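You operate a simulated robot arm through the tools that you are given. There is no shell and no other tool. Be economical: measure what you need, move in short steps, check, and stop when the job is done.

Carry out the task below with a simulated robot arm. There is one attempt and no reset: what you move stays moved.

Task
Press the air zero key three times. Turn the lot knob to 4. Take the tall blue insert and leave it on top of the black rubbing block. Turn the second-branch flow knob to 1.0. Put the blue square insert on the steel table away on the side table. Put the tall black insert on the steel table away on the top of the insert bench. Put one of the oil filter elements from the steel table on top of the green plan card. Take the yellow block on the top of the door bench and put it away on the top of the sample bench. Put the foam cube from the top of the door bench on the table of the banding machine. Any order will do. Set down upright: tall blue insert, tall black insert.

The check looks at the end state, three seconds after you hand in, the way a careful person would. Anything else that was tipped, shoved, dropped, spilled or broken makes it a failure.

Robot
A 7-joint arm with a fingered hand on a trunk, on a base that drives. Base frame: it is fixed to the floor where the robot stands at the start and does not move with it; the origin is under the middle of the robot, x ahead of it, y to its left, z up; the surface under the hand at the start is at about z = 820. Readings come in mm, rad, newtons and seconds.
With the tool pointing down near the work surface it reaches from about 280 to 700 mm from the robot's upright axis, wherever it stands. Its first joint turns from -1.204 to 3.002 rad. Places, roughly: air zero key [500, 0, 900]; black rubbing block (6x5x6 cm) [800, 1000, 800]; blue square insert (4x4x3 cm) [-6600, 0, 800]; foam cube (5x5x5 cm) [-4800, 6400, 900]; green plan card [-6750, 1000, 750]; lot knob [500, -500, 900]; oil filter element [-6750, 1250, 750]; second-branch flow knob [-4500, -100, 1200]; side table [-1100, -6400, 800]; table of the banding machine (29x21 cm) [-3480, 3860, 860]; tall black insert (4x4x5 cm) [-6800, 600, 800]; tall blue insert (4x4x5 cm) [400, 700, 800]; top of the insert bench [600, 100, 800]; top of the sample bench [-9100, -500, 800]; yellow block (5x3x5 cm) [-5300, 6400, 900]. Payload 3.4 kg.
The TCP is the grasp point between the finger pads, 25 mm short of the fingertips. In the tool frame z runs along the fingers and y along their closing line. The gripper opens to 88 mm. The gripper's body begins 29 mm behind the TCP. The gripper is a hand of 5 fingers: y runs from the thumb to the fingers, the wrist lies at [-13, -97, -162] in the tool frame, and closing takes about 1.5 s.
Orientation is that of the tool frame in the base frame, as a unit quaternion [x, y, z, w]. With the fingers straight down and the wrist toward the robot, the tool's x, y and z point along [0, 1, 0], [1, 0, 0] and [0, 0, -1] of the base frame.

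Tools
- The arm moves only by the tool apply_moves. Its argument "targets" is a list of rows, each a list of 7 numbers: the shift along the tool's x, y, z in units of 300 mm (1.0 is 300 mm), then the turn, a rotation vector about the tool's x, y, z in units of 120 degrees (1.0 is 120 degrees), then the finger opening in mm, from 0 to 88. In form: [[dx, dy, dz, wx, wy, wz, fingers], ...]. A call has 1 to 20 rows; each row is the pose to reach, as a shift and turn from the pose commanded when the call began, along the tool's axes at that moment. A call with a number of a shift or a turn outside -1 to 1 is refused whole. A row lasts 0.2 s, in which the tool goes at most 50 mm and 0.15 rad; a call with a longer step from one row to the next is refused whole, and so is a gripper value outside its range. A pose out of reach is approached as far as the arm can. The call stops where the force on the tool passes 40 N (or 10 N more than at its start, if that is more) or the arm is blocked; 0.2 s more then pass. Each finger travels about 153 mm/s and halts on what it meets, pressing with about 30 N; the grip force reading is that of the motor and also rises with nothing between the fingers. The clock runs only during rows and for 0.2 s after the last one: add rows that repeat a pose to give the fingers time. The reply holds the time, the measured pose of the TCP, the force on the tool along the base axes, the opening and the grip force, in the units named above and with some noise, with the torque about the TCP (base axes, N m) and any sound that the robot's microphone picked up.
- Cameras (640 x 400 px; columns grow to the right, rows downward): "scene" is now at [139.8, 7.3, 1418.7]; the picture's right is [-0.02, -1.00, -0.00], its down [-0.69, 0.01, -0.72] and it looks along [0.72, -0.02, -0.69] (base axes); focal length 223 px, centre (320, 200). "wrist" rides on the gripper at [59, -79, -105] in the tool frame; the picture's right is [-0.73, 0.32, -0.61], its down [-0.62, -0.68, 0.38] and it looks along [-0.29, 0.66, 0.70] (tool axes); focal length 234 px, centre (320, 200). There is no depth. A picture from a camera that has moved, and an enlarged one, comes with that camera's place and axes in the base frame and with its lens. The place of the scene camera against the robot may be out by one fixed shift of up to 25 mm in any direction.
- snapshot(camera): a new picture of that camera. It takes no simulated time.
- slide_trunk(by): slides the trunk up (or, below 0, down) by that many mm; the arm and the scene camera ride with it, the base frame stays. It gives what a move gives, with no picture.
- steer(legs): drives the robot by 1 to 6 legs, each [ahead, left, turn to the left] in mm, mm and rad, along the robot's own axes; the way and the turn of a leg run together, so that a leg with both is an arc; at most 1500 mm and 3.142 rad a leg. The arm and the cameras ride along, it lands a little off, and it stops where it bumps. It gives what a move gives.
- preshape(shape): the hand has 5 fingers and takes this shape, open, in about a second: jaw (thumb against the fingers, like two jaws); tri (thumb and two fingers); tip (a fingertip pinch); poke (one finger out to press); point (the index stretched); flat (the hand flat); cup (the hand cupped); fist (a fist). The gripper value then closes the fingers along that shape, each until it touches; the sizes above hold for jaw. It gives what a move gives, with no picture.
- pan_tilt(pan, tilt): turns the head with the scene camera to pan (to the left, within 1.501 rad either way) and tilt (down, from -0.506 to 1.204), counted from straight ahead of the robot. It gives what a move gives.
- inspect(camera, box): a new picture of the part [left, top, right, bottom] of that camera's present view, enlarged. It takes no simulated time.
- job_done(): hands the job in; it is judged then, once.

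Work in short steps. Places have to be worked out from the pictures, the camera data and where the tool is seen: move nearer, look again, correct. Check each grasp and each placing, and mend what went wrong. You have 217 turns and 202 pictures in all, those below and enlarged ones among them. Open the gripper and draw the arm clear of the work before you hand the job in, unless the task says otherwise.

The tools are called as a command line: name --pt "numbers of a row" for each row, then --argument value for the rest, lists and objects as JSON in quotes. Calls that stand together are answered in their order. apply_moves: Moves the arm, as the interface text tells. Its arguments: {"type":"object","properties":{"targets":{"type":"array"}},"required":["targets"]} The other tools are called the same way: slide_trunk (by) slides the trunk up or down; preshape (shape) gives the hand a shape; steer (legs) drives the base; pan_tilt (pan, tilt) turns the head that bears the scene camera; snapshot (camera) takes a picture; inspect (camera, box) takes an enlarged picture of a part of a camera's view; job_done () hands the job in.

At the start:

```text
time_s: 0.0
ee_pos: [455.4, 12.7, 1129.9]
orientation: [0.707, 0.707, 0.0, 0.0]
contact_force: [0.2, 0.2, 0.7]
ft_torque: [0.04, 0.01, -0.01]
grip_width: 87.7
grip_force: 0.0
shape: jaw
trunk travel left (down, up): [-675.0, 265.0]
robot x, y, heading: [4.0, -2.8, -0.001]
head pan, tilt: [-0.021, 0.768]
```

scene: 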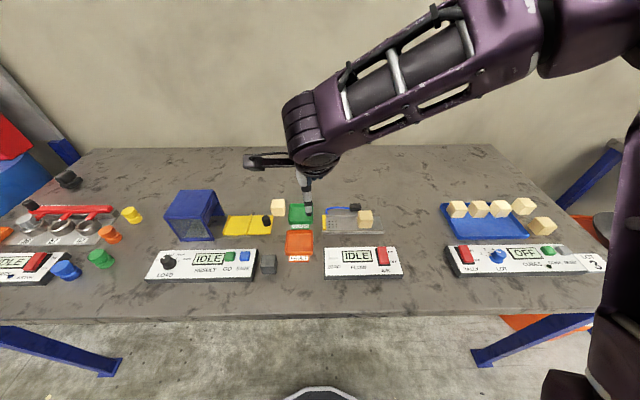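
wrist: 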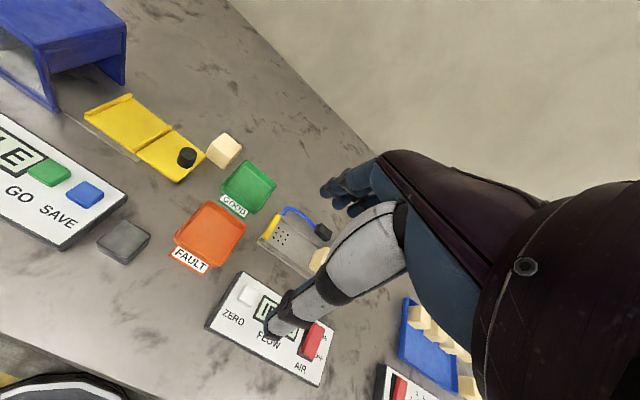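

The start view shows the insert bench with several panels. I enlarge the air panel and lot panel to locate the keys.

inspect --camera "scene" --box '[300, 180, 460, 280]'

inspect --camera "scene" --box '[440, 180, 620, 290]'

inspect --camera "scene" --box '[0, 160, 180, 290]'

```text
4.00 times, centred on (380, 230) of scene
camera zoom: at [139.8, 7.3, 1418.7], right [-0.02, -1.0, 0.0], down [-0.69, 0.01, -0.72], along [0.72, -0.02, -0.69], focal length 892 px, centre (80, 80)
```

zoom: 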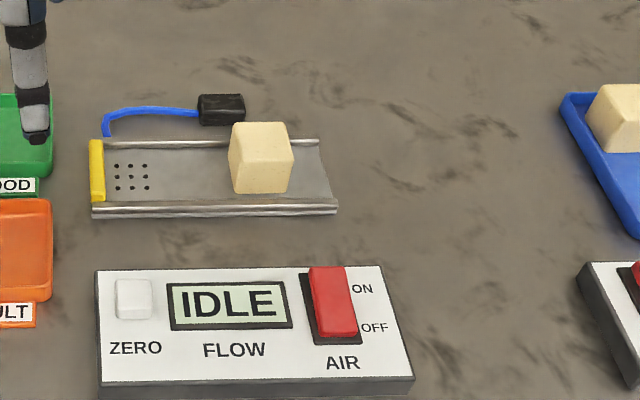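

```text
3.56 times, centred on (530, 235) of scene
camera zoom: at [139.8, 7.3, 1418.7], right [-0.02, -1.0, 0.0], down [-0.69, 0.01, -0.72], along [0.72, -0.02, -0.69], focal length 793 px, centre (-427, 76)
```

zoom: 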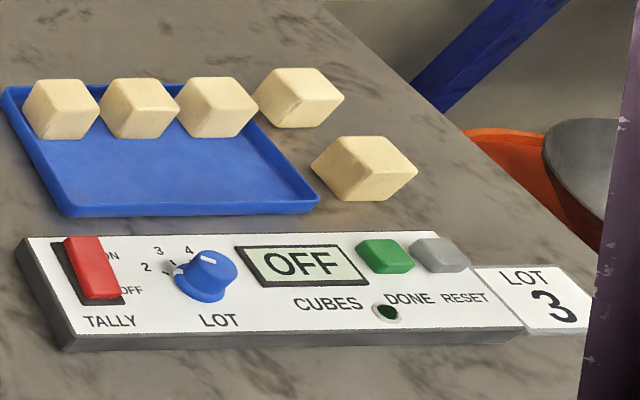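

```text
3.08 times, centred on (90, 225) of scene
camera zoom: at [139.8, 7.3, 1418.7], right [-0.02, -1.0, 0.0], down [-0.69, 0.01, -0.72], along [0.72, -0.02, -0.69], focal length 686 px, centre (1028, 123)
```

zoom: 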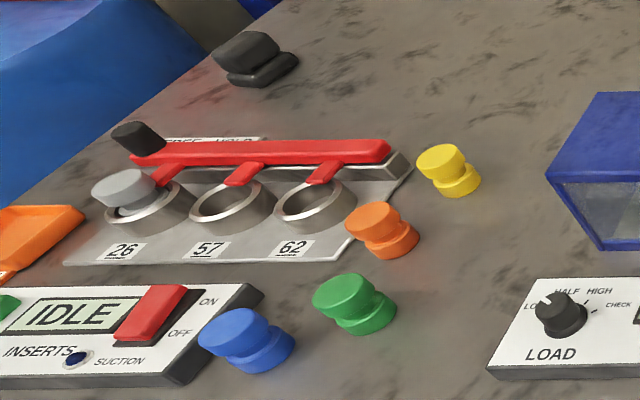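

The zero key is at roughly (494, -44, 860). I shape the hand to poke and see where the fingertip appears.

preshape --shape "poke"

snapshot --camera "scene"

snapshot --camera "wrist"

```text
time_s: 0.9
ee_pos: [456.0, 11.6, 1128.8]
orientation: [0.707, 0.707, 0.0, 0.0]
contact_force: [0.0, -0.1, -0.4]
ft_torque: [0.0, 0.0, -0.02]
grip_width: 0.2
grip_force: 0.1
shape: poke
trunk travel left (down, up): [-675.0, 265.0]
robot x, y, heading: [-3.6, 2.3, 0.001]
head pan, tilt: [-0.021, 0.768]
```

```text
196 pictures are left
camera scene: at [139.9, 7.3, 1418.7], right [-0.02, -1.0, 0.0], down [-0.69, 0.01, -0.72], along [0.72, -0.02, -0.69], focal length 223 px, centre (320, 200)
```

scene: 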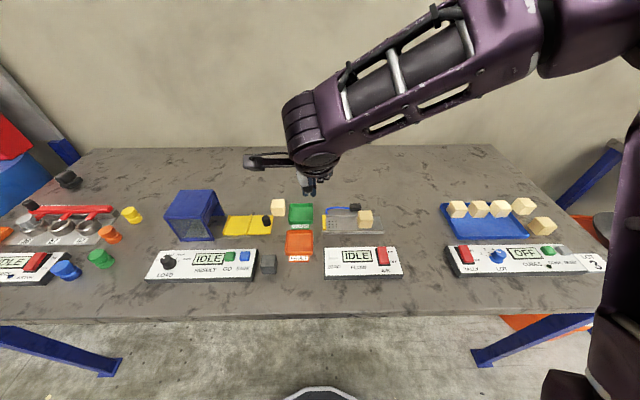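

```text
195 pictures are left
camera wrist: at [376.7, 71.0, 1234.8], right [0.32, -0.73, 0.61], down [-0.68, -0.62, -0.38], along [0.66, -0.29, -0.7], focal length 234 px, centre (320, 200)
```

wrist: 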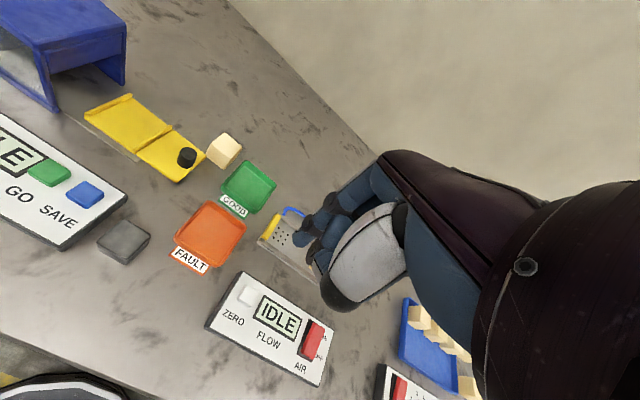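

I enlarge the hand in both views to see where the poking finger ends.

inspect --camera "scene" --box '[240, 130, 400, 230]'

inspect --camera "wrist" --box '[220, 160, 420, 320]'

```text
4.00 times, centred on (320, 180) of scene
camera zoom: at [139.9, 7.3, 1418.7], right [-0.02, -1.0, 0.0], down [-0.69, 0.01, -0.72], along [0.72, -0.02, -0.69], focal length 892 px, centre (320, 280)
```

zoom: 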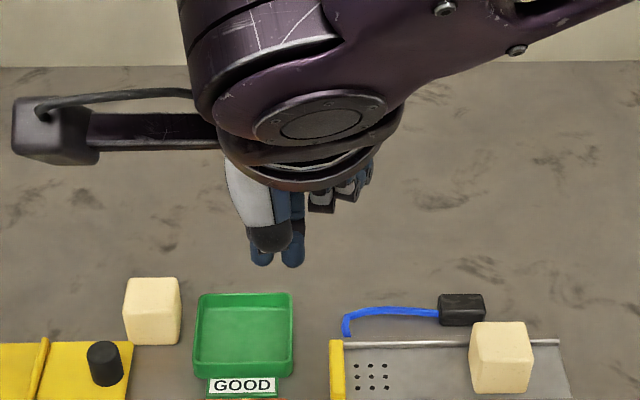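

```text
2.50 times, centred on (320, 240) of wrist
camera zoom: at [376.7, 71.0, 1234.8], right [0.32, -0.73, 0.61], down [-0.68, -0.62, -0.38], along [0.66, -0.29, -0.7], focal length 585 px, centre (320, 100)
```

zoom: 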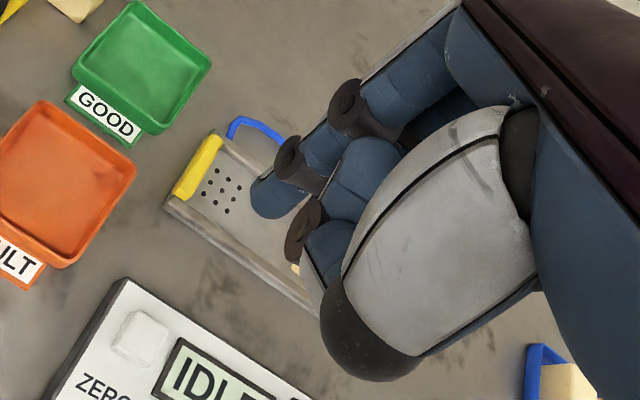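

Two fingertips look out in poke; I try the point shape to compare.

preshape --shape "point"

inspect --camera "scene" --box '[240, 130, 400, 230]'

inspect --camera "wrist" --box '[220, 160, 420, 320]'

```text
time_s: 1.8
ee_pos: [456.5, 11.6, 1129.1]
orientation: [0.707, 0.707, 0.0, 0.0]
contact_force: [-0.7, 0.6, 0.2]
ft_torque: [0.0, 0.02, -0.02]
grip_width: 0.0
grip_force: 0.0
shape: point
trunk travel left (down, up): [-675.0, 265.0]
robot x, y, heading: [-2.8, 1.5, -0.0]
head pan, tilt: [-0.021, 0.768]
```

```text
4.00 times, centred on (320, 180) of scene
camera zoom: at [139.8, 7.3, 1418.7], right [-0.02, -1.0, 0.0], down [-0.69, 0.01, -0.72], along [0.72, -0.02, -0.69], focal length 892 px, centre (320, 280)
```

zoom: 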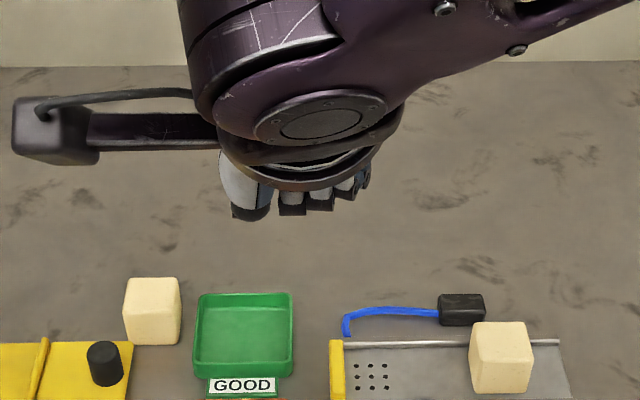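

```text
2.50 times, centred on (320, 240) of wrist
camera zoom: at [376.7, 70.9, 1234.8], right [0.32, -0.73, 0.61], down [-0.68, -0.62, -0.38], along [0.66, -0.29, -0.7], focal length 585 px, centre (320, 100)
```

zoom: 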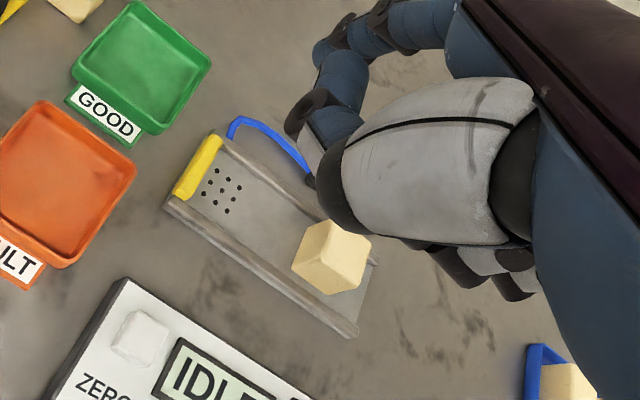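

In poke the index comes down at about TCP height, with the thumb backing it. From the wrist camera I put the key at about (482, -43, 855); I go back to poke and descend to z≈910 above it.

preshape --shape "poke"

apply_moves --pt "-0.06 0.03 0.12 0 0 0 0" --pt "-0.12 0.06 0.25 0 0 0 0" --pt "-0.18 0.085 0.38 0 0 0 0" --pt "-0.18 0.085 0.52 0 0 0 0" --pt "-0.18 0.085 0.65 0 0 0 0" --pt "-0.18 0.085 0.73 0 0 0 0"

inspect --camera "wrist" --box '[160, 120, 480, 320]'

inspect --camera "scene" --box '[280, 180, 440, 280]'

```text
time_s: 2.7
ee_pos: [455.7, 12.5, 1127.8]
orientation: [0.707, 0.707, 0.0, 0.0]
contact_force: [-1.5, -0.2, 0.4]
ft_torque: [-0.01, 0.01, -0.02]
grip_width: 0.0
grip_force: 0.1
shape: poke
trunk travel left (down, up): [-675.0, 265.0]
robot x, y, heading: [-0.6, 2.7, -0.0]
head pan, tilt: [-0.021, 0.768]
```

```text
time_s: 4.1
ee_pos: [481.5, -41.9, 909.1]
orientation: [0.707, 0.707, 0.0, 0.001]
contact_force: [0.6, 0.5, 0.2]
ft_torque: [0.01, -0.01, -0.02]
grip_width: 0.0
grip_force: 29.4
shape: jaw
trunk travel left (down, up): [-675.0, 265.0]
robot x, y, heading: [3.0, 0.1, -0.005]
head pan, tilt: [-0.021, 0.768]
```

```text
2.00 times, centred on (320, 220) of wrist
camera zoom: at [403.1, 17.0, 1015.4], right [0.32, -0.73, 0.61], down [-0.68, -0.62, -0.38], along [0.66, -0.29, -0.7], focal length 468 px, centre (320, 160)
```

zoom: 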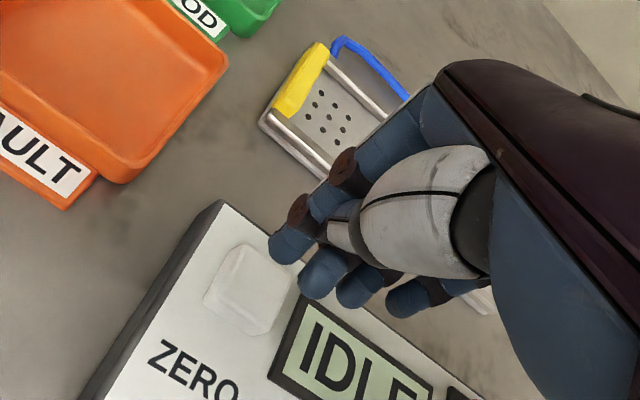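

```text
4.00 times, centred on (360, 230) of scene
camera zoom: at [140.1, 7.2, 1418.8], right [-0.02, -1.0, 0.0], down [-0.69, 0.01, -0.72], along [0.72, -0.02, -0.69], focal length 892 px, centre (160, 80)
```

zoom: 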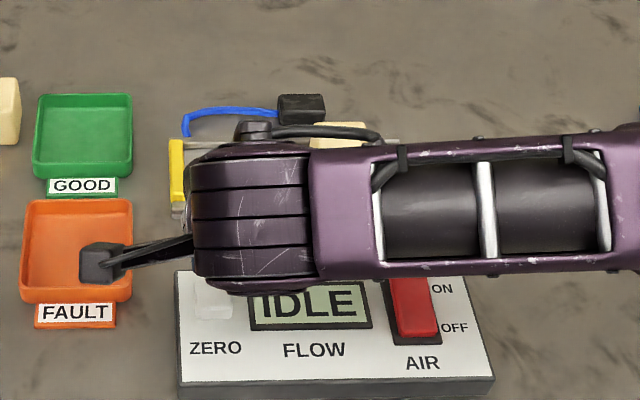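

Sending opening 0 turned the shape into a closed jaw. I set poke again and test a no-motion row with opening 88.

preshape --shape "poke"

apply_moves --pt "0 0 0 0 0 0 88"

inspect --camera "wrist" --box '[160, 120, 480, 320]'

```text
time_s: 5.0
ee_pos: [482.3, -41.0, 908.9]
orientation: [0.707, 0.707, 0.0, 0.0]
contact_force: [-0.6, -0.1, -0.9]
ft_torque: [0.02, 0.03, 0.02]
grip_width: 0.1
grip_force: 0.0
shape: poke
trunk travel left (down, up): [-675.0, 265.0]
robot x, y, heading: [-1.7, -0.5, -0.003]
head pan, tilt: [-0.021, 0.768]
```

```text
time_s: 5.4
ee_pos: [481.7, -42.5, 910.9]
orientation: [0.707, 0.707, -0.001, 0.0]
contact_force: [-0.1, 0.0, -0.2]
ft_torque: [0.01, 0.0, 0.01]
grip_width: 0.1
grip_force: 0.0
shape: poke
trunk travel left (down, up): [-675.0, 265.0]
robot x, y, heading: [1.2, -3.8, -0.001]
head pan, tilt: [-0.021, 0.768]
```

```text
2.00 times, centred on (320, 220) of wrist
camera zoom: at [402.9, 17.2, 1015.7], right [0.32, -0.73, 0.61], down [-0.68, -0.62, -0.38], along [0.66, -0.29, -0.7], focal length 468 px, centre (320, 160)
```

zoom: 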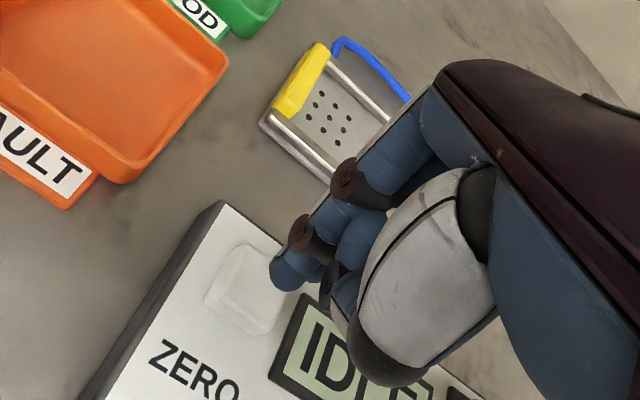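

Opening 88 keeps the single finger out; its tip lies about 9 mm nearer the robot than the TCP. I shift by (+6, -3) mm and descend slowly until contact.

apply_moves --pt "-0.01 0.02 0.0 0 0 0 88" --pt "-0.01 0.02 0.03 0 0 0 88" --pt "-0.01 0.02 0.05 0 0 0 88" --pt "-0.01 0.02 0.065 0 0 0 88"

inspect --camera "wrist" --box '[160, 120, 480, 320]'

```text
time_s: 6.4
ee_pos: [488.1, -44.4, 890.1]
orientation: [0.707, 0.707, 0.0, 0.001]
contact_force: [-0.7, 0.0, 0.0]
ft_torque: [-0.02, -0.01, 0.0]
grip_width: 0.0
grip_force: 0.1
shape: poke
trunk travel left (down, up): [-675.0, 265.0]
robot x, y, heading: [0.6, 2.3, 0.001]
head pan, tilt: [-0.021, 0.768]
```

```text
2.00 times, centred on (320, 220) of wrist
camera zoom: at [408.5, 14.1, 996.5], right [0.32, -0.73, 0.61], down [-0.68, -0.62, -0.38], along [0.66, -0.29, -0.7], focal length 468 px, centre (320, 160)
```

zoom: 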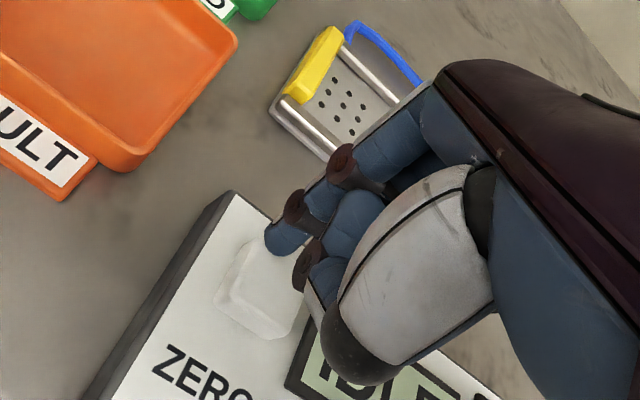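

The settled fingertip sits at about TCP + (0, 6) mm in base x,y and 24 mm below. I shift to TCP (480, -50) and descend.

apply_moves --pt "-0.02 -0.027 -0.03 0 0 0 88" --pt "-0.02 -0.027 0.0 0 0 0 88" --pt "-0.02 -0.027 0.015 0 0 0 88" --pt "-0.02 -0.027 0.03 0 0 0 88" --pt "-0.02 -0.027 0.045 0 0 0 88" --pt "-0.02 -0.027 0.055 0 0 0 88" --pt "-0.02 -0.027 0.065 0 0 0 88" --pt "-0.02 -0.027 0.075 0 0 0 88" --pt "-0.02 -0.027 0.085 0 0 0 88"

inspect --camera "wrist" --box '[160, 120, 480, 320]'

```text
time_s: 8.3
ee_pos: [481.6, -49.9, 878.6]
orientation: [0.707, 0.708, 0.012, 0.006]
contact_force: [-0.5, -2.1, 48.1]
ft_torque: [0.4, -1.21, -0.04]
grip_width: 0.0
grip_force: 0.0
shape: poke
trunk travel left (down, up): [-675.0, 265.0]
robot x, y, heading: [1.2, 3.0, 0.0]
head pan, tilt: [-0.021, 0.768]
heard: click
stopped in row 9: the force on the tool passed its limit at 42 N (the readings are from after the stop); the commanded pose is now the measured one
```

```text
2.00 times, centred on (320, 220) of wrist
camera zoom: at [399.4, 8.2, 981.2], right [0.31, -0.73, 0.61], down [-0.67, -0.62, -0.41], along [0.68, -0.29, -0.68], focal length 468 px, centre (320, 160)
```

zoom: 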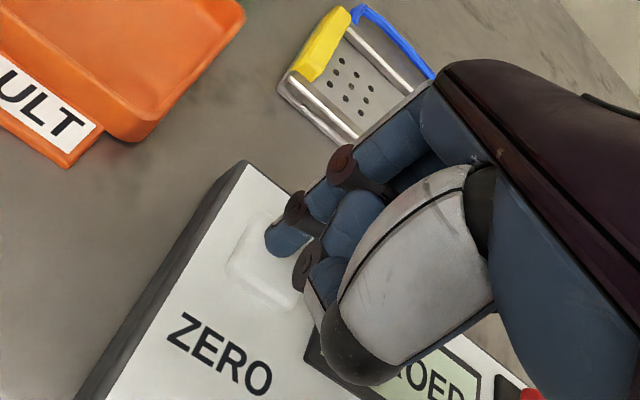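

Click heard and display reads "…OED". I lift, shift 8 mm back toward key centre, and press again.

apply_moves --pt "0 0 -0.03 0 0 0 88" --pt "0 -0.02 -0.06 0 0 0 88" --pt "0 -0.027 -0.06 0 0 0 88"

inspect --camera "wrist" --box '[160, 120, 480, 320]'

```text
time_s: 9.1
ee_pos: [474.6, -50.1, 888.4]
orientation: [0.708, 0.706, 0.003, 0.003]
contact_force: [-0.4, 0.1, -0.1]
ft_torque: [-0.01, -0.03, -0.03]
grip_width: 0.0
grip_force: 0.1
shape: poke
trunk travel left (down, up): [-675.0, 265.0]
robot x, y, heading: [-0.2, -2.8, -0.003]
head pan, tilt: [-0.021, 0.768]
```

```text
2.00 times, centred on (320, 220) of wrist
camera zoom: at [393.9, 7.6, 993.5], right [0.32, -0.73, 0.61], down [-0.68, -0.62, -0.39], along [0.66, -0.29, -0.69], focal length 468 px, centre (320, 160)
```

zoom: 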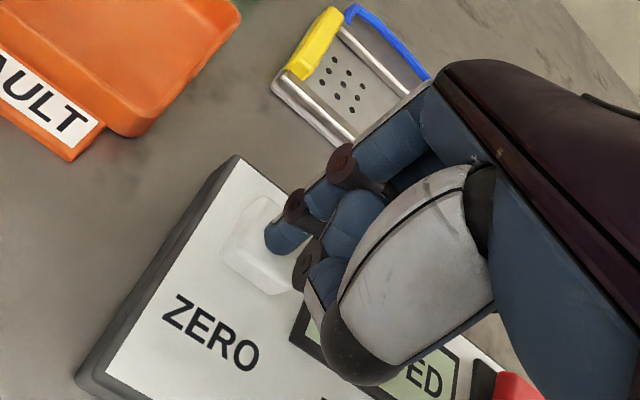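

Tip is above the key. Press number two with fine steps.

apply_moves --pt "0 0 0.02 0 0 0 88" --pt "0 0 0.035 0 0 0 88" --pt "0 0 0.05 0 0 0 88" --pt "0 0 0.06 0 0 0 88" --pt "0 0 0.07 0 0 0 88" --pt "0 0 0.08 0 0 0 88" --pt "0 0 0.09 0 0 0 88" --pt "0 0 0.1 0 0 0 88"

```text
time_s: 10.3
ee_pos: [477.2, -48.6, 876.8]
orientation: [0.708, 0.706, 0.016, 0.01]
contact_force: [1.8, -1.8, 22.7]
ft_torque: [-0.2, 0.27, 0.01]
grip_width: 0.0
grip_force: 0.0
shape: poke
trunk travel left (down, up): [-675.0, 265.0]
robot x, y, heading: [0.7, -0.3, -0.003]
head pan, tilt: [-0.021, 0.768]
heard: click
stopped in row 6: the force on the tool passed its limit at 41 N (the readings are from after the stop); the commanded pose is now the measured one
```

Second click. Lift and press a third time.

apply_moves --pt "0 0 -0.03 0 0 0 88" --pt "0 0.01 -0.06 0 0 0 88" --pt "0 0.01 -0.06 0 0 0 88"

inspect --camera "wrist" --box '[160, 120, 480, 320]'

apply_moves --pt "0 0 0.02 0 0 0 88" --pt "0 0 0.035 0 0 0 88" --pt "0 0 0.05 0 0 0 88" --pt "0 0 0.06 0 0 0 88" --pt "0 0 0.07 0 0 0 88" --pt "0 0 0.08 0 0 0 88" --pt "0 0 0.09 0 0 0 88" --pt "0 0 0.1 0 0 0 88"

```text
time_s: 11.1
ee_pos: [478.6, -49.9, 887.0]
orientation: [0.709, 0.706, 0.008, 0.005]
contact_force: [-0.2, 0.0, -0.4]
ft_torque: [0.02, 0.0, 0.0]
grip_width: 0.0
grip_force: 0.0
shape: poke
trunk travel left (down, up): [-675.0, 265.0]
robot x, y, heading: [-0.7, 0.8, -0.004]
head pan, tilt: [-0.021, 0.768]
```

```text
2.00 times, centred on (320, 220) of wrist
camera zoom: at [398.1, 8.2, 992.7], right [0.31, -0.73, 0.61], down [-0.68, -0.62, -0.4], along [0.67, -0.29, -0.68], focal length 468 px, centre (320, 160)
```

zoom: 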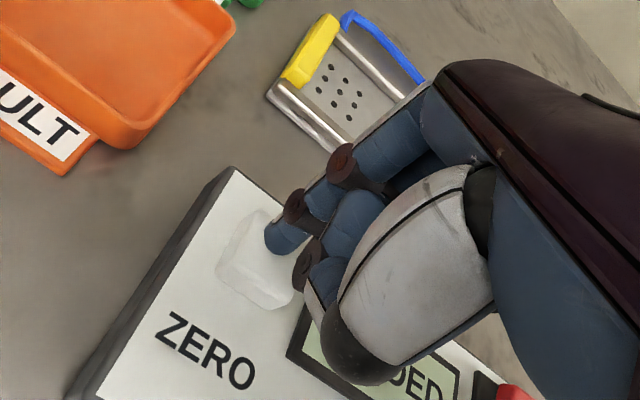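

```text
time_s: 12.4
ee_pos: [482.7, -47.7, 877.4]
orientation: [0.709, 0.705, 0.022, 0.013]
contact_force: [-0.2, -3.7, 47.2]
ft_torque: [0.22, -1.13, -0.05]
grip_width: 0.0
grip_force: 0.1
shape: poke
trunk travel left (down, up): [-675.0, 265.0]
robot x, y, heading: [-1.4, -1.3, -0.0]
head pan, tilt: [-0.021, 0.768]
heard: click
stopped in row 6: the force on the tool passed its limit at 42 N (the readings are from after the stop); the commanded pose is now the measured one
```

Third click. I lift well clear, undo the slight tilt, and view the panel.

apply_moves --pt "0 0 -0.05 0 0 0 88" --pt "0 0 -0.15 0.0236 -0.006 -0.003 88" --pt "0 0 -0.3 0.0236 -0.006 -0.003 88" --pt "0 0 -0.4 0.0236 -0.006 -0.003 88"

inspect --camera "wrist" --box '[160, 160, 480, 360]'

```text
time_s: 13.4
ee_pos: [478.9, -50.9, 991.7]
orientation: [0.707, 0.708, -0.008, -0.005]
contact_force: [0.2, -0.4, 0.3]
ft_torque: [0.01, -0.01, -0.01]
grip_width: 0.0
grip_force: 0.1
shape: poke
trunk travel left (down, up): [-675.0, 265.0]
robot x, y, heading: [0.8, 1.4, -0.001]
head pan, tilt: [-0.021, 0.768]
```

```text
2.00 times, centred on (320, 260) of wrist
camera zoom: at [401.7, 8.6, 1098.5], right [0.33, -0.72, 0.6], down [-0.69, -0.63, -0.37], along [0.65, -0.29, -0.71], focal length 468 px, centre (320, 80)
```

zoom: 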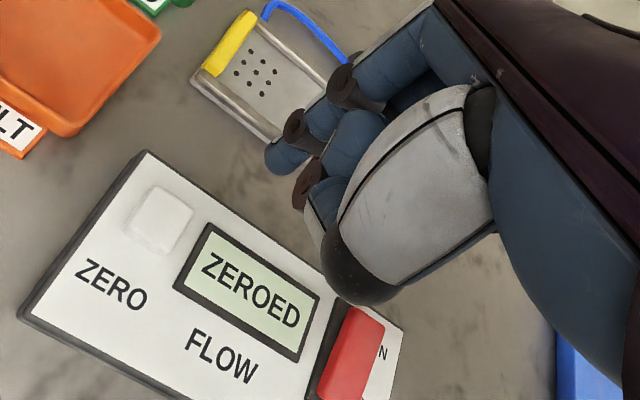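

Display shows ZEROED; that's done. Next I drive right 450 mm so the lot knob falls in reach.

steer --legs '[[0, -450, 0]]'

preshape --shape "jaw"

snapshot --camera "scene"

snapshot --camera "wrist"

```text
time_s: 16.2
ee_pos: [481.1, -515.7, 990.8]
orientation: [0.705, 0.71, -0.007, -0.005]
contact_force: [-0.7, -0.1, 1.5]
ft_torque: [0.01, -0.03, 0.02]
grip_width: 0.0
grip_force: 0.1
shape: poke
trunk travel left (down, up): [-675.0, 265.0]
robot x, y, heading: [2.4, -468.5, 0.005]
head pan, tilt: [-0.021, 0.768]
```

```text
time_s: 17.1
ee_pos: [481.1, -513.1, 990.7]
orientation: [0.705, 0.709, -0.007, -0.005]
contact_force: [-0.4, 0.4, 0.6]
ft_torque: [0.03, -0.01, 0.01]
grip_width: 87.8
grip_force: 0.0
shape: jaw
trunk travel left (down, up): [-675.0, 265.0]
robot x, y, heading: [1.9, -469.0, 0.009]
head pan, tilt: [-0.021, 0.768]
```

```text
182 pictures are left
camera scene: at [141.0, -458.7, 1418.8], right [-0.02, -1.0, 0.0], down [-0.69, 0.01, -0.72], along [0.72, -0.01, -0.69], focal length 223 px, centre (320, 200)
```

scene: 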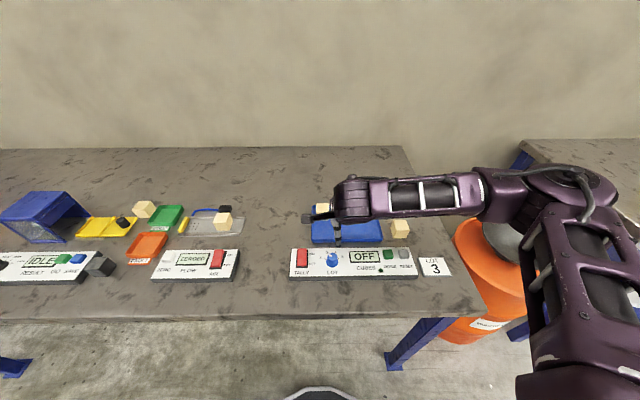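

```text
181 pictures are left
camera wrist: at [403.0, -455.6, 1098.4], right [0.34, -0.72, 0.6], down [-0.68, -0.63, -0.37], along [0.65, -0.29, -0.71], focal length 234 px, centre (320, 200)
```

wrist: 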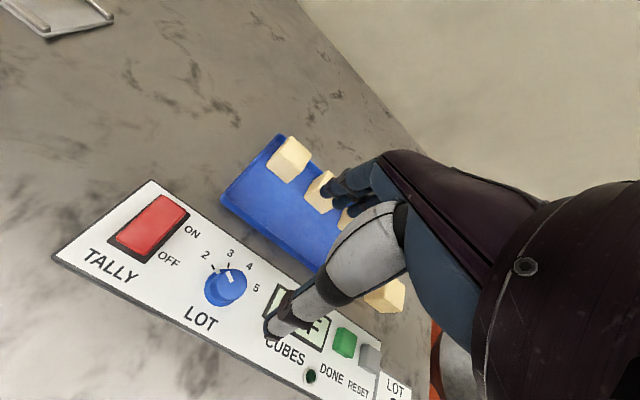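

inspect --camera "wrist" --box '[170, 230, 290, 330]'

inspect --camera "scene" --box '[290, 230, 390, 290]'

```text
4.00 times, centred on (230, 280) of wrist
camera zoom: at [403.0, -455.6, 1098.4], right [0.34, -0.72, 0.6], down [-0.68, -0.63, -0.37], along [0.65, -0.29, -0.71], focal length 937 px, centre (680, -120)
```

zoom: 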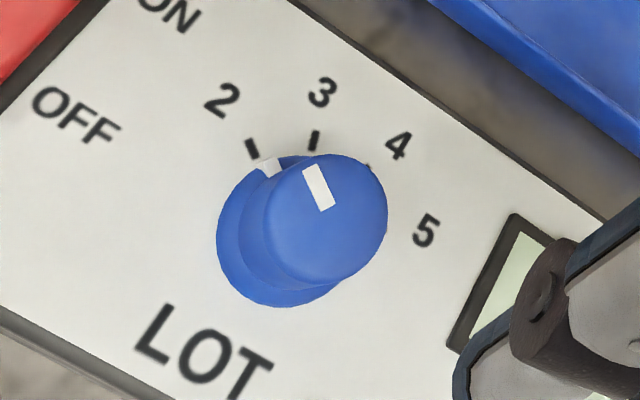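

```text
6.40 times, centred on (340, 260) of scene
camera zoom: at [141.0, -458.7, 1418.8], right [-0.02, -1.0, 0.0], down [-0.69, 0.01, -0.72], along [0.72, -0.01, -0.69], focal length 1428 px, centre (192, -184)
```

zoom: 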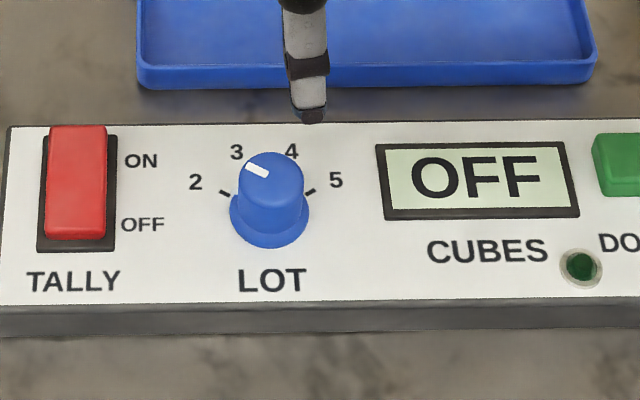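

The lot knob points at 2, so it needs about +80° clockwise (two positions). I judge it at (460, -508), cap top ≈ 868. I try the tri shape and look at where its fingertips lie.

preshape --shape "tri"

snapshot --camera "wrist"

inspect --camera "scene" --box '[270, 170, 430, 290]'

```text
time_s: 18.0
ee_pos: [480.6, -514.8, 991.6]
orientation: [0.705, 0.709, -0.007, -0.005]
contact_force: [0.1, -1.4, 0.0]
ft_torque: [-0.02, -0.01, 0.0]
grip_width: 88.0
grip_force: 0.0
shape: tri
trunk travel left (down, up): [-675.0, 265.0]
robot x, y, heading: [4.4, -462.6, 0.006]
head pan, tilt: [-0.021, 0.768]
```

```text
178 pictures are left
camera wrist: at [403.0, -455.7, 1098.4], right [0.34, -0.72, 0.6], down [-0.68, -0.63, -0.37], along [0.65, -0.29, -0.71], focal length 234 px, centre (320, 200)
```

wrist: 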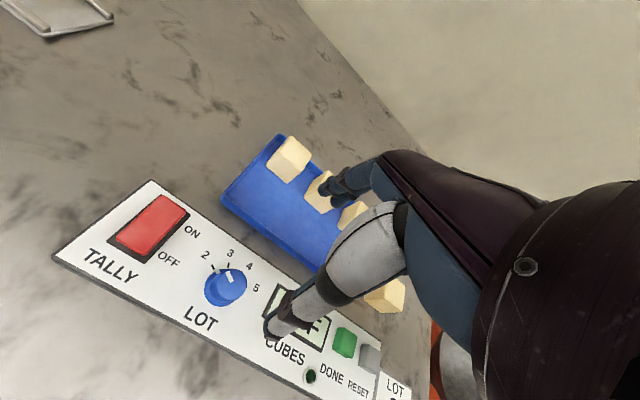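

```text
3.33 times, centred on (350, 230) of scene
camera zoom: at [141.0, -458.8, 1418.7], right [-0.02, -1.0, 0.0], down [-0.69, 0.01, -0.72], along [0.72, -0.01, -0.69], focal length 744 px, centre (220, 100)
```

zoom: 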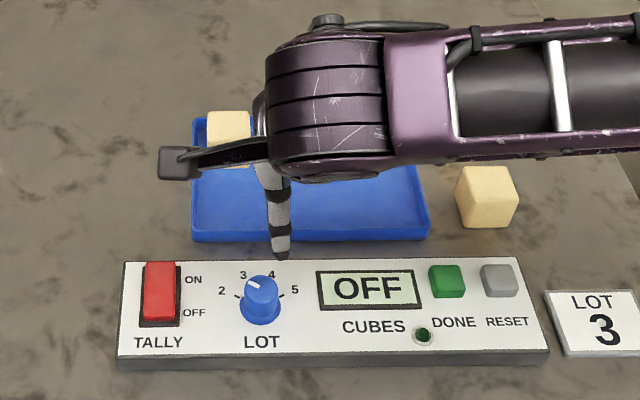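

Both shapes look similar with thumb near side. I move over the knob at z≈906 while turning the hand -40° about the vertical.

apply_moves --pt "0.005 -0.02 0.05 -0.008 0 -0.067 88" --pt "0.01 -0.04 0.1 -0.008 0 -0.133 88" --pt "0.015 -0.06 0.15 -0.008 0 -0.2 88" --pt "0.02 -0.07 0.2 -0.008 0 -0.267 88" --pt "0.02 -0.07 0.25 -0.008 0 -0.333 88" --pt "0.02 -0.07 0.283 -0.008 0 -0.333 88"

snapshot --camera "wrist"

inspect --camera "scene" --box '[270, 200, 390, 290]'

```text
time_s: 19.4
ee_pos: [458.2, -509.7, 906.1]
orientation: [0.419, 0.908, 0.0, -0.002]
contact_force: [-0.6, 0.2, 0.2]
ft_torque: [-0.02, -0.02, -0.03]
grip_width: 87.9
grip_force: 0.0
shape: tri
trunk travel left (down, up): [-675.0, 265.0]
robot x, y, heading: [2.1, -467.3, 0.005]
head pan, tilt: [-0.021, 0.768]
```

```text
176 pictures are left
camera wrist: at [360.0, -516.1, 1013.1], right [0.72, -0.34, 0.61], down [-0.11, -0.92, -0.39], along [0.69, 0.21, -0.7], focal length 234 px, centre (320, 200)
```

wrist: 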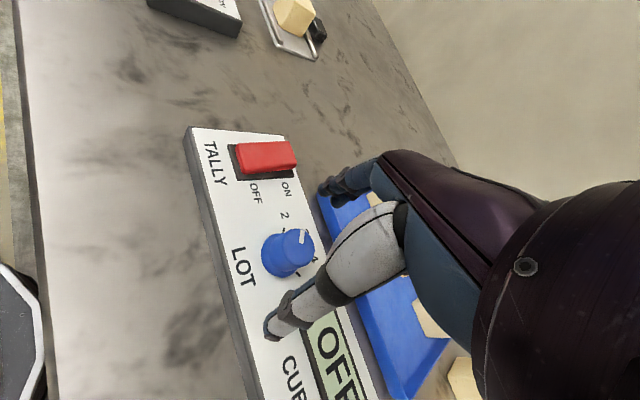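

```text
4.44 times, centred on (330, 245) of scene
camera zoom: at [140.9, -458.8, 1418.8], right [-0.02, -1.0, 0.0], down [-0.69, 0.01, -0.72], along [0.72, -0.01, -0.69], focal length 992 px, centre (276, 0)
```

zoom: 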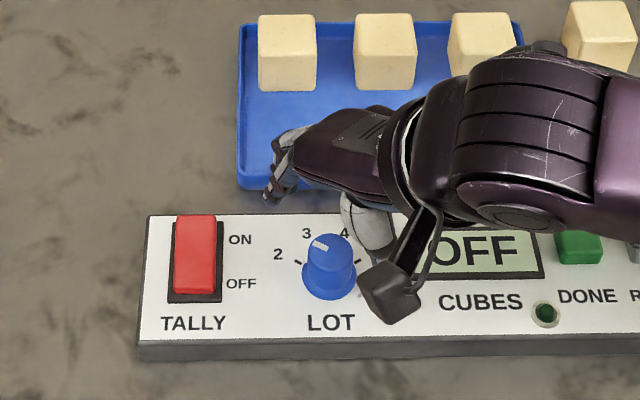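

Knob centre now judged at (459, -506), close to the TCP. I narrow the fingers to 55 mm, shift 3 mm, and descend to z≈880.

apply_moves --pt "0.008 0.006 0.0 0 0 0 55" --pt "0.008 0.006 0.0 0 0 0 55" --pt "0.008 0.006 0.03 0 0 0 55" --pt "0.008 0.006 0.06 0 0 0 55" --pt "0.008 0.006 0.085 0 0 0 55"

inspect --camera "wrist" --box '[200, 140, 440, 340]'

```text
time_s: 20.6
ee_pos: [458.6, -505.5, 882.6]
orientation: [0.42, 0.908, 0.002, 0.0]
contact_force: [0.7, 0.1, -0.2]
ft_torque: [-0.03, 0.03, -0.01]
grip_width: 55.4
grip_force: 0.0
shape: tri
trunk travel left (down, up): [-675.0, 265.0]
robot x, y, heading: [0.7, -465.1, 0.004]
head pan, tilt: [-0.021, 0.768]
```

```text
2.00 times, centred on (320, 240) of wrist
camera zoom: at [360.4, -512.0, 988.0], right [0.72, -0.34, 0.61], down [-0.11, -0.92, -0.39], along [0.69, 0.21, -0.7], focal length 468 px, centre (320, 120)
```

zoom: 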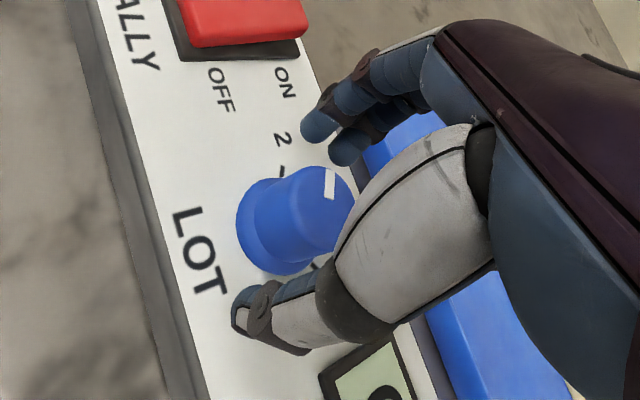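

The fingers straddle the knob. I descend 7 mm more and close.

apply_moves --pt "0 0 0.012 0 0 0 55" --pt "0 0 0.023 0 0 0 55" --pt "0 0 0.023 0 0 0 0" --pt "0 0 0.023 0 0 0 0" --pt "0 0 0.023 0 0 0 0" --pt "0 0 0.023 0 0 0 0" --pt "0 0 0.023 0 0 0 0"

inspect --camera "wrist" --box '[200, 140, 440, 340]'

```text
time_s: 22.2
ee_pos: [457.9, -504.9, 875.4]
orientation: [0.419, 0.908, 0.002, 0.0]
contact_force: [1.3, 0.0, 11.2]
ft_torque: [0.19, -0.23, 0.03]
grip_width: 23.9
grip_force: 30.0
shape: tri
trunk travel left (down, up): [-675.0, 265.0]
robot x, y, heading: [-0.7, -468.5, 0.007]
head pan, tilt: [-0.021, 0.768]
```

```text
2.00 times, centred on (320, 240) of wrist
camera zoom: at [359.1, -511.5, 981.5], right [0.72, -0.35, 0.61], down [-0.11, -0.92, -0.39], along [0.69, 0.21, -0.69], focal length 468 px, centre (320, 120)
```

zoom: 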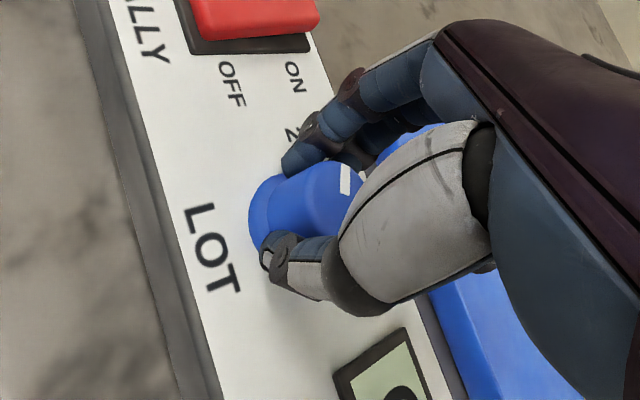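

Gripped at 24 mm. I turn clockwise 40° first and check.

apply_moves --pt "0 0 -0.005 0 0 0.06 0" --pt "0 0 -0.005 0 0 0.12 0" --pt "0 0 -0.005 0 0 0.18 0" --pt "0 0 -0.005 0 0 0.24 0" --pt "0 0 -0.005 0 0 0.3 0" --pt "0 0 -0.005 0 0 0.35 0"

inspect --camera "wrist" --box '[200, 140, 440, 340]'

```text
time_s: 23.6
ee_pos: [459.0, -502.7, 875.8]
orientation: [0.718, 0.696, 0.0, -0.001]
contact_force: [5.4, 4.9, 0.7]
ft_torque: [0.13, -0.48, 0.01]
grip_width: 22.9
grip_force: 30.0
shape: tri
trunk travel left (down, up): [-675.0, 265.0]
robot x, y, heading: [-0.8, -467.0, 0.011]
head pan, tilt: [-0.021, 0.768]
```

```text
2.00 times, centred on (320, 240) of wrist
camera zoom: at [381.8, -443.1, 982.2], right [0.3, -0.74, 0.61], down [-0.7, -0.6, -0.38], along [0.65, -0.31, -0.7], focal length 468 px, centre (320, 120)
```

zoom: 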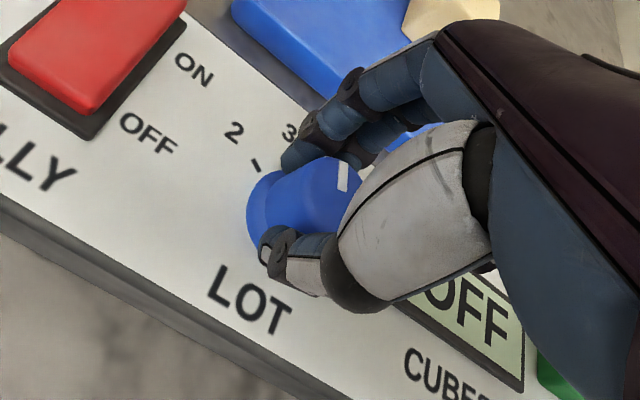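

The knob turned with the hand. I turn a further 40°.

apply_moves --pt "0 0 0 0 0 0.06 0" --pt "0 0 0 0 0 0.12 0" --pt "0 0 0 0 0 0.18 0" --pt "0 0 0 0 0 0.24 0" --pt "0 0 0 0 0 0.3 0" --pt "0 0 0 0 0 0.335 0"

inspect --camera "wrist" --box '[200, 140, 440, 340]'

inspect --camera "scene" --box '[270, 200, 390, 290]'

```text
time_s: 25.0
ee_pos: [459.7, -504.6, 876.0]
orientation: [0.913, 0.407, 0.0, 0.0]
contact_force: [11.3, 3.2, 12.1]
ft_torque: [-0.15, -0.61, 0.03]
grip_width: 22.8
grip_force: 29.6
shape: tri
trunk travel left (down, up): [-675.0, 265.0]
robot x, y, heading: [-1.7, -466.9, 0.003]
head pan, tilt: [-0.021, 0.768]
```

```text
2.00 times, centred on (320, 240) of wrist
camera zoom: at [439.9, -408.4, 982.3], right [-0.25, -0.76, 0.61], down [-0.92, -0.01, -0.38], along [0.3, -0.65, -0.7], focal length 468 px, centre (320, 120)
```

zoom: 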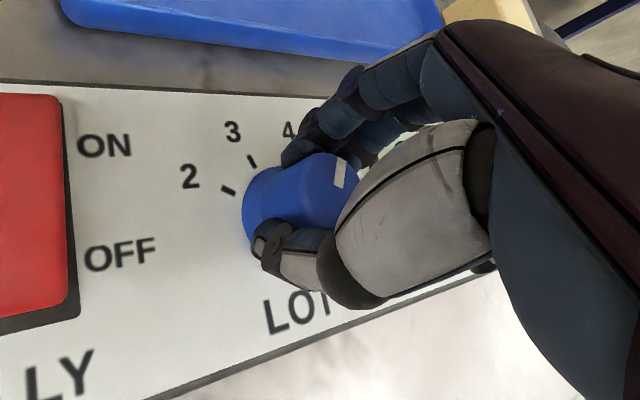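

```text
4.44 times, centred on (330, 245) of scene
camera zoom: at [141.9, -457.7, 1418.8], right [-0.02, -1.0, 0.0], down [-0.7, 0.01, -0.72], along [0.72, -0.01, -0.7], focal length 992 px, centre (276, 0)
```

zoom: 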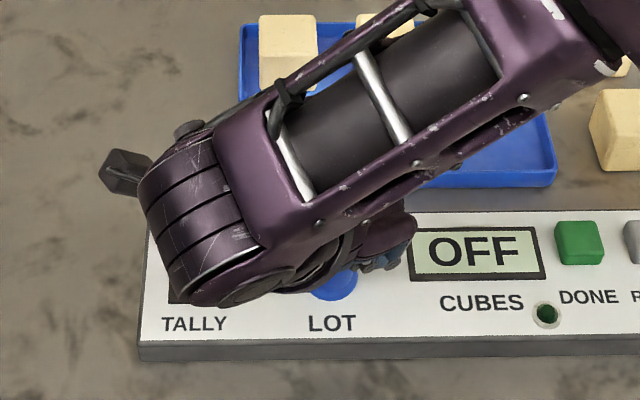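

Turned about 82° in all. I open, lift straight up and look.

apply_moves --pt "0 0 0 0 0 0 55" --pt "0 0 0 0 0 0 55" --pt "0 0 -0.03 0 0 0 55" --pt "0 0 -0.15 0 0 0 55" --pt "0 0 -0.3 0 0 0 55" --pt "0 0 -0.45 0 0 0 55"

inspect --camera "wrist" --box '[160, 200, 400, 400]'

inspect --camera "scene" --box '[270, 200, 390, 290]'

```text
time_s: 26.4
ee_pos: [460.0, -507.5, 1008.9]
orientation: [0.913, 0.408, 0.0, -0.001]
contact_force: [-0.6, 0.0, -0.3]
ft_torque: [-0.01, -0.04, -0.03]
grip_width: 54.5
grip_force: 0.0
shape: tri
trunk travel left (down, up): [-675.0, 265.0]
robot x, y, heading: [-0.4, -466.4, 0.003]
head pan, tilt: [-0.021, 0.768]
```

```text
2.00 times, centred on (280, 300) of wrist
camera zoom: at [440.1, -410.4, 1115.9], right [-0.24, -0.76, 0.61], down [-0.92, -0.01, -0.38], along [0.3, -0.65, -0.7], focal length 468 px, centre (400, 0)
```

zoom: 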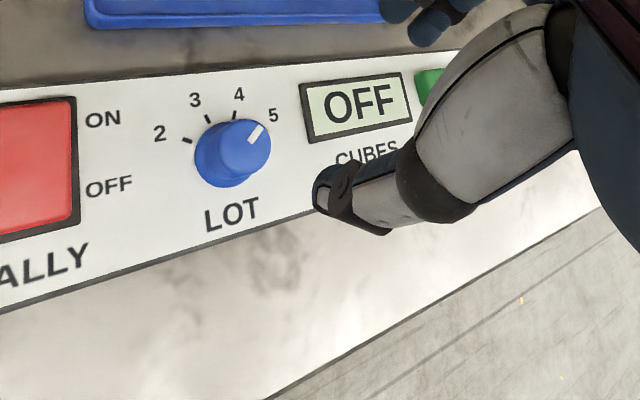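

```text
4.44 times, centred on (330, 245) of scene
camera zoom: at [139.6, -458.7, 1418.8], right [-0.02, -1.0, 0.0], down [-0.69, 0.01, -0.72], along [0.72, -0.01, -0.69], focal length 992 px, centre (276, 0)
```

zoom: 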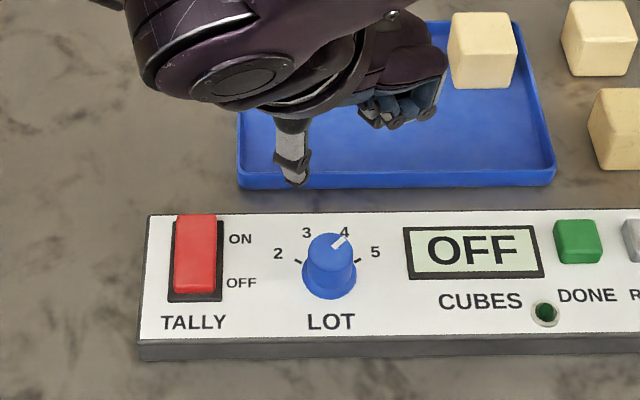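

The pointer may be past 4. I zoom further to measure its angle against the ticks.

inspect --camera "wrist" --box '[220, 235, 310, 315]'

inspect --camera "scene" --box '[310, 240, 360, 280]'

```text
5.00 times, centred on (265, 275) of wrist
camera zoom: at [440.1, -410.4, 1115.9], right [-0.24, -0.76, 0.61], down [-0.92, -0.01, -0.38], along [0.3, -0.65, -0.7], focal length 1171 px, centre (595, -175)
```

zoom: 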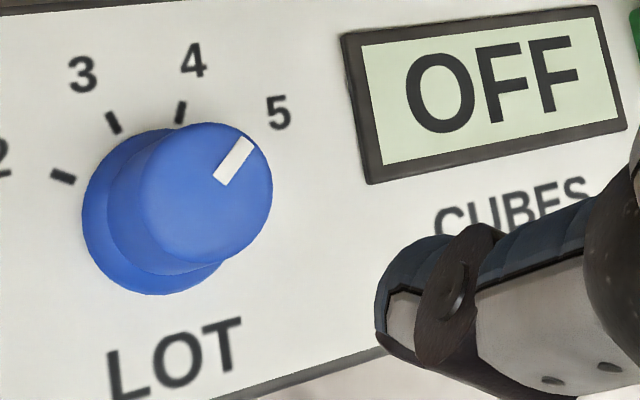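

```text
10.00 times, centred on (335, 260) of scene
camera zoom: at [139.6, -458.7, 1418.8], right [-0.02, -1.0, 0.0], down [-0.69, 0.01, -0.72], along [0.72, -0.01, -0.69], focal length 2231 px, centre (170, -400)
```

zoom: 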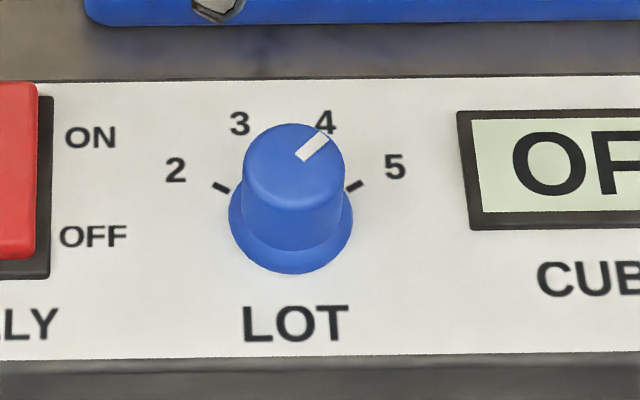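

Measured: ticks sit at ±20°/±60°, and the pointer is at about 40° right, halfway between 4 and 5. I grip again and turn back 20°.

apply_moves --pt "0.009 0 0.12 0 0 0 55" --pt "0.009 0 0.24 0 0 0 55" --pt "0.009 0 0.36 0 0 0 55" --pt "0.009 0 0.41 0 0 0 55" --pt "0.009 0 0.438 0 0 0 55" --pt "0.009 0 0.438 0 0 0 0" --pt "0.009 0 0.438 0 0 0 0" --pt "0.009 0 0.438 0 0 0 0" --pt "0.009 0 0.438 0 0 0 0"

inspect --camera "wrist" --box '[260, 180, 360, 260]'

```text
time_s: 28.4
ee_pos: [460.3, -504.4, 879.8]
orientation: [0.913, 0.408, -0.001, -0.002]
contact_force: [-0.2, 2.1, -3.0]
ft_torque: [0.02, -0.02, 0.03]
grip_width: 20.0
grip_force: 29.6
shape: tri
trunk travel left (down, up): [-675.0, 265.0]
robot x, y, heading: [2.1, -466.0, 0.005]
head pan, tilt: [-0.021, 0.768]
```

```text
5.00 times, centred on (310, 220) of wrist
camera zoom: at [441.2, -407.8, 986.0], right [-0.24, -0.76, 0.61], down [-0.92, -0.01, -0.38], along [0.3, -0.65, -0.7], focal length 1171 px, centre (370, 100)
```

zoom: 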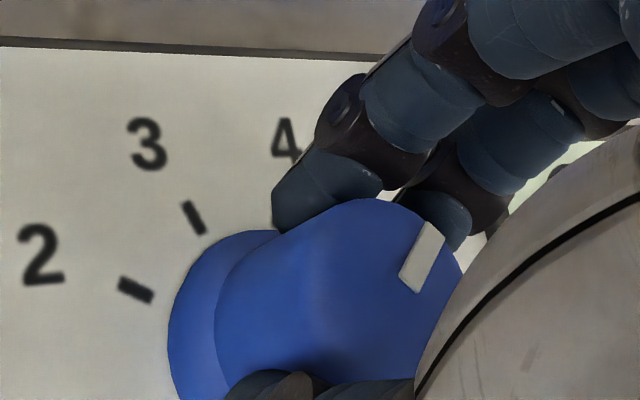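

Gripped. I turn back 20° counterclockwise.

apply_moves --pt "0 0 0 0 0 -0.06 0" --pt "0 0 0 0 0 -0.12 0" --pt "0 0 0 0 0 -0.167 0" --pt "0 0 0 0 0 -0.167 0" --pt "0 0 0 0 0 -0.167 55" --pt "0 0 0 0 0 -0.167 55" --pt "0 0 -0.03 0 0 -0.167 55" --pt "0 0 -0.15 0 0 -0.167 55" --pt "0 0 -0.3 0 0 -0.167 55" --pt "0 0 -0.45 0 0 -0.167 55"

inspect --camera "wrist" --box '[200, 225, 310, 315]'

inspect --camera "scene" --box '[310, 240, 360, 280]'

```text
time_s: 30.6
ee_pos: [459.2, -504.9, 1015.5]
orientation: [0.828, 0.561, 0.0, -0.001]
contact_force: [-0.4, -0.3, -0.5]
ft_torque: [-0.02, 0.0, -0.02]
grip_width: 54.7
grip_force: 0.1
shape: tri
trunk travel left (down, up): [-675.0, 265.0]
robot x, y, heading: [0.5, -468.3, 0.004]
head pan, tilt: [-0.021, 0.768]
```

```text
4.44 times, centred on (255, 270) of wrist
camera zoom: at [406.8, -421.1, 1121.2], right [0.03, -0.8, 0.61], down [-0.86, -0.33, -0.38], along [0.5, -0.51, -0.7], focal length 1041 px, centre (609, -111)
```

zoom: 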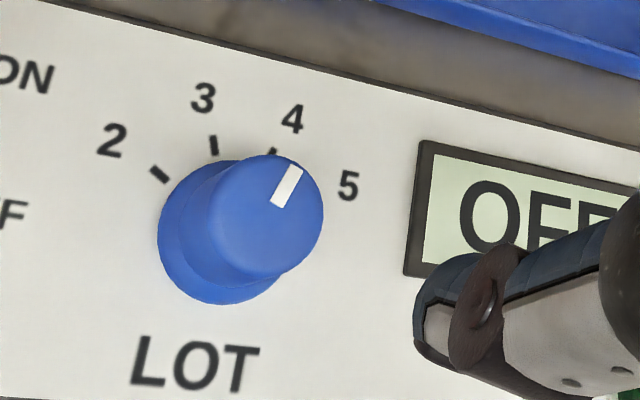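

```text
10.00 times, centred on (335, 260) of scene
camera zoom: at [140.0, -458.6, 1418.8], right [-0.02, -1.0, 0.0], down [-0.69, 0.01, -0.72], along [0.72, -0.01, -0.69], focal length 2231 px, centre (170, -400)
```

zoom: 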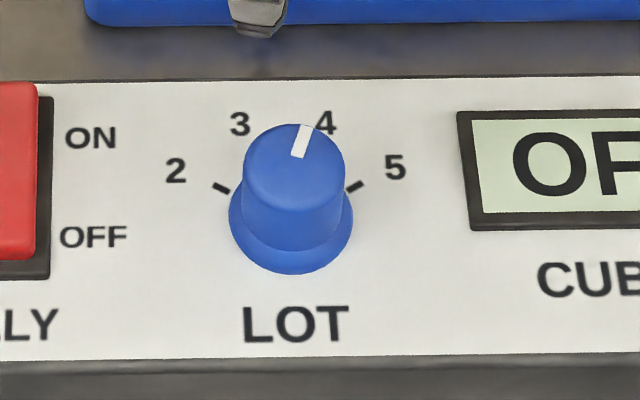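

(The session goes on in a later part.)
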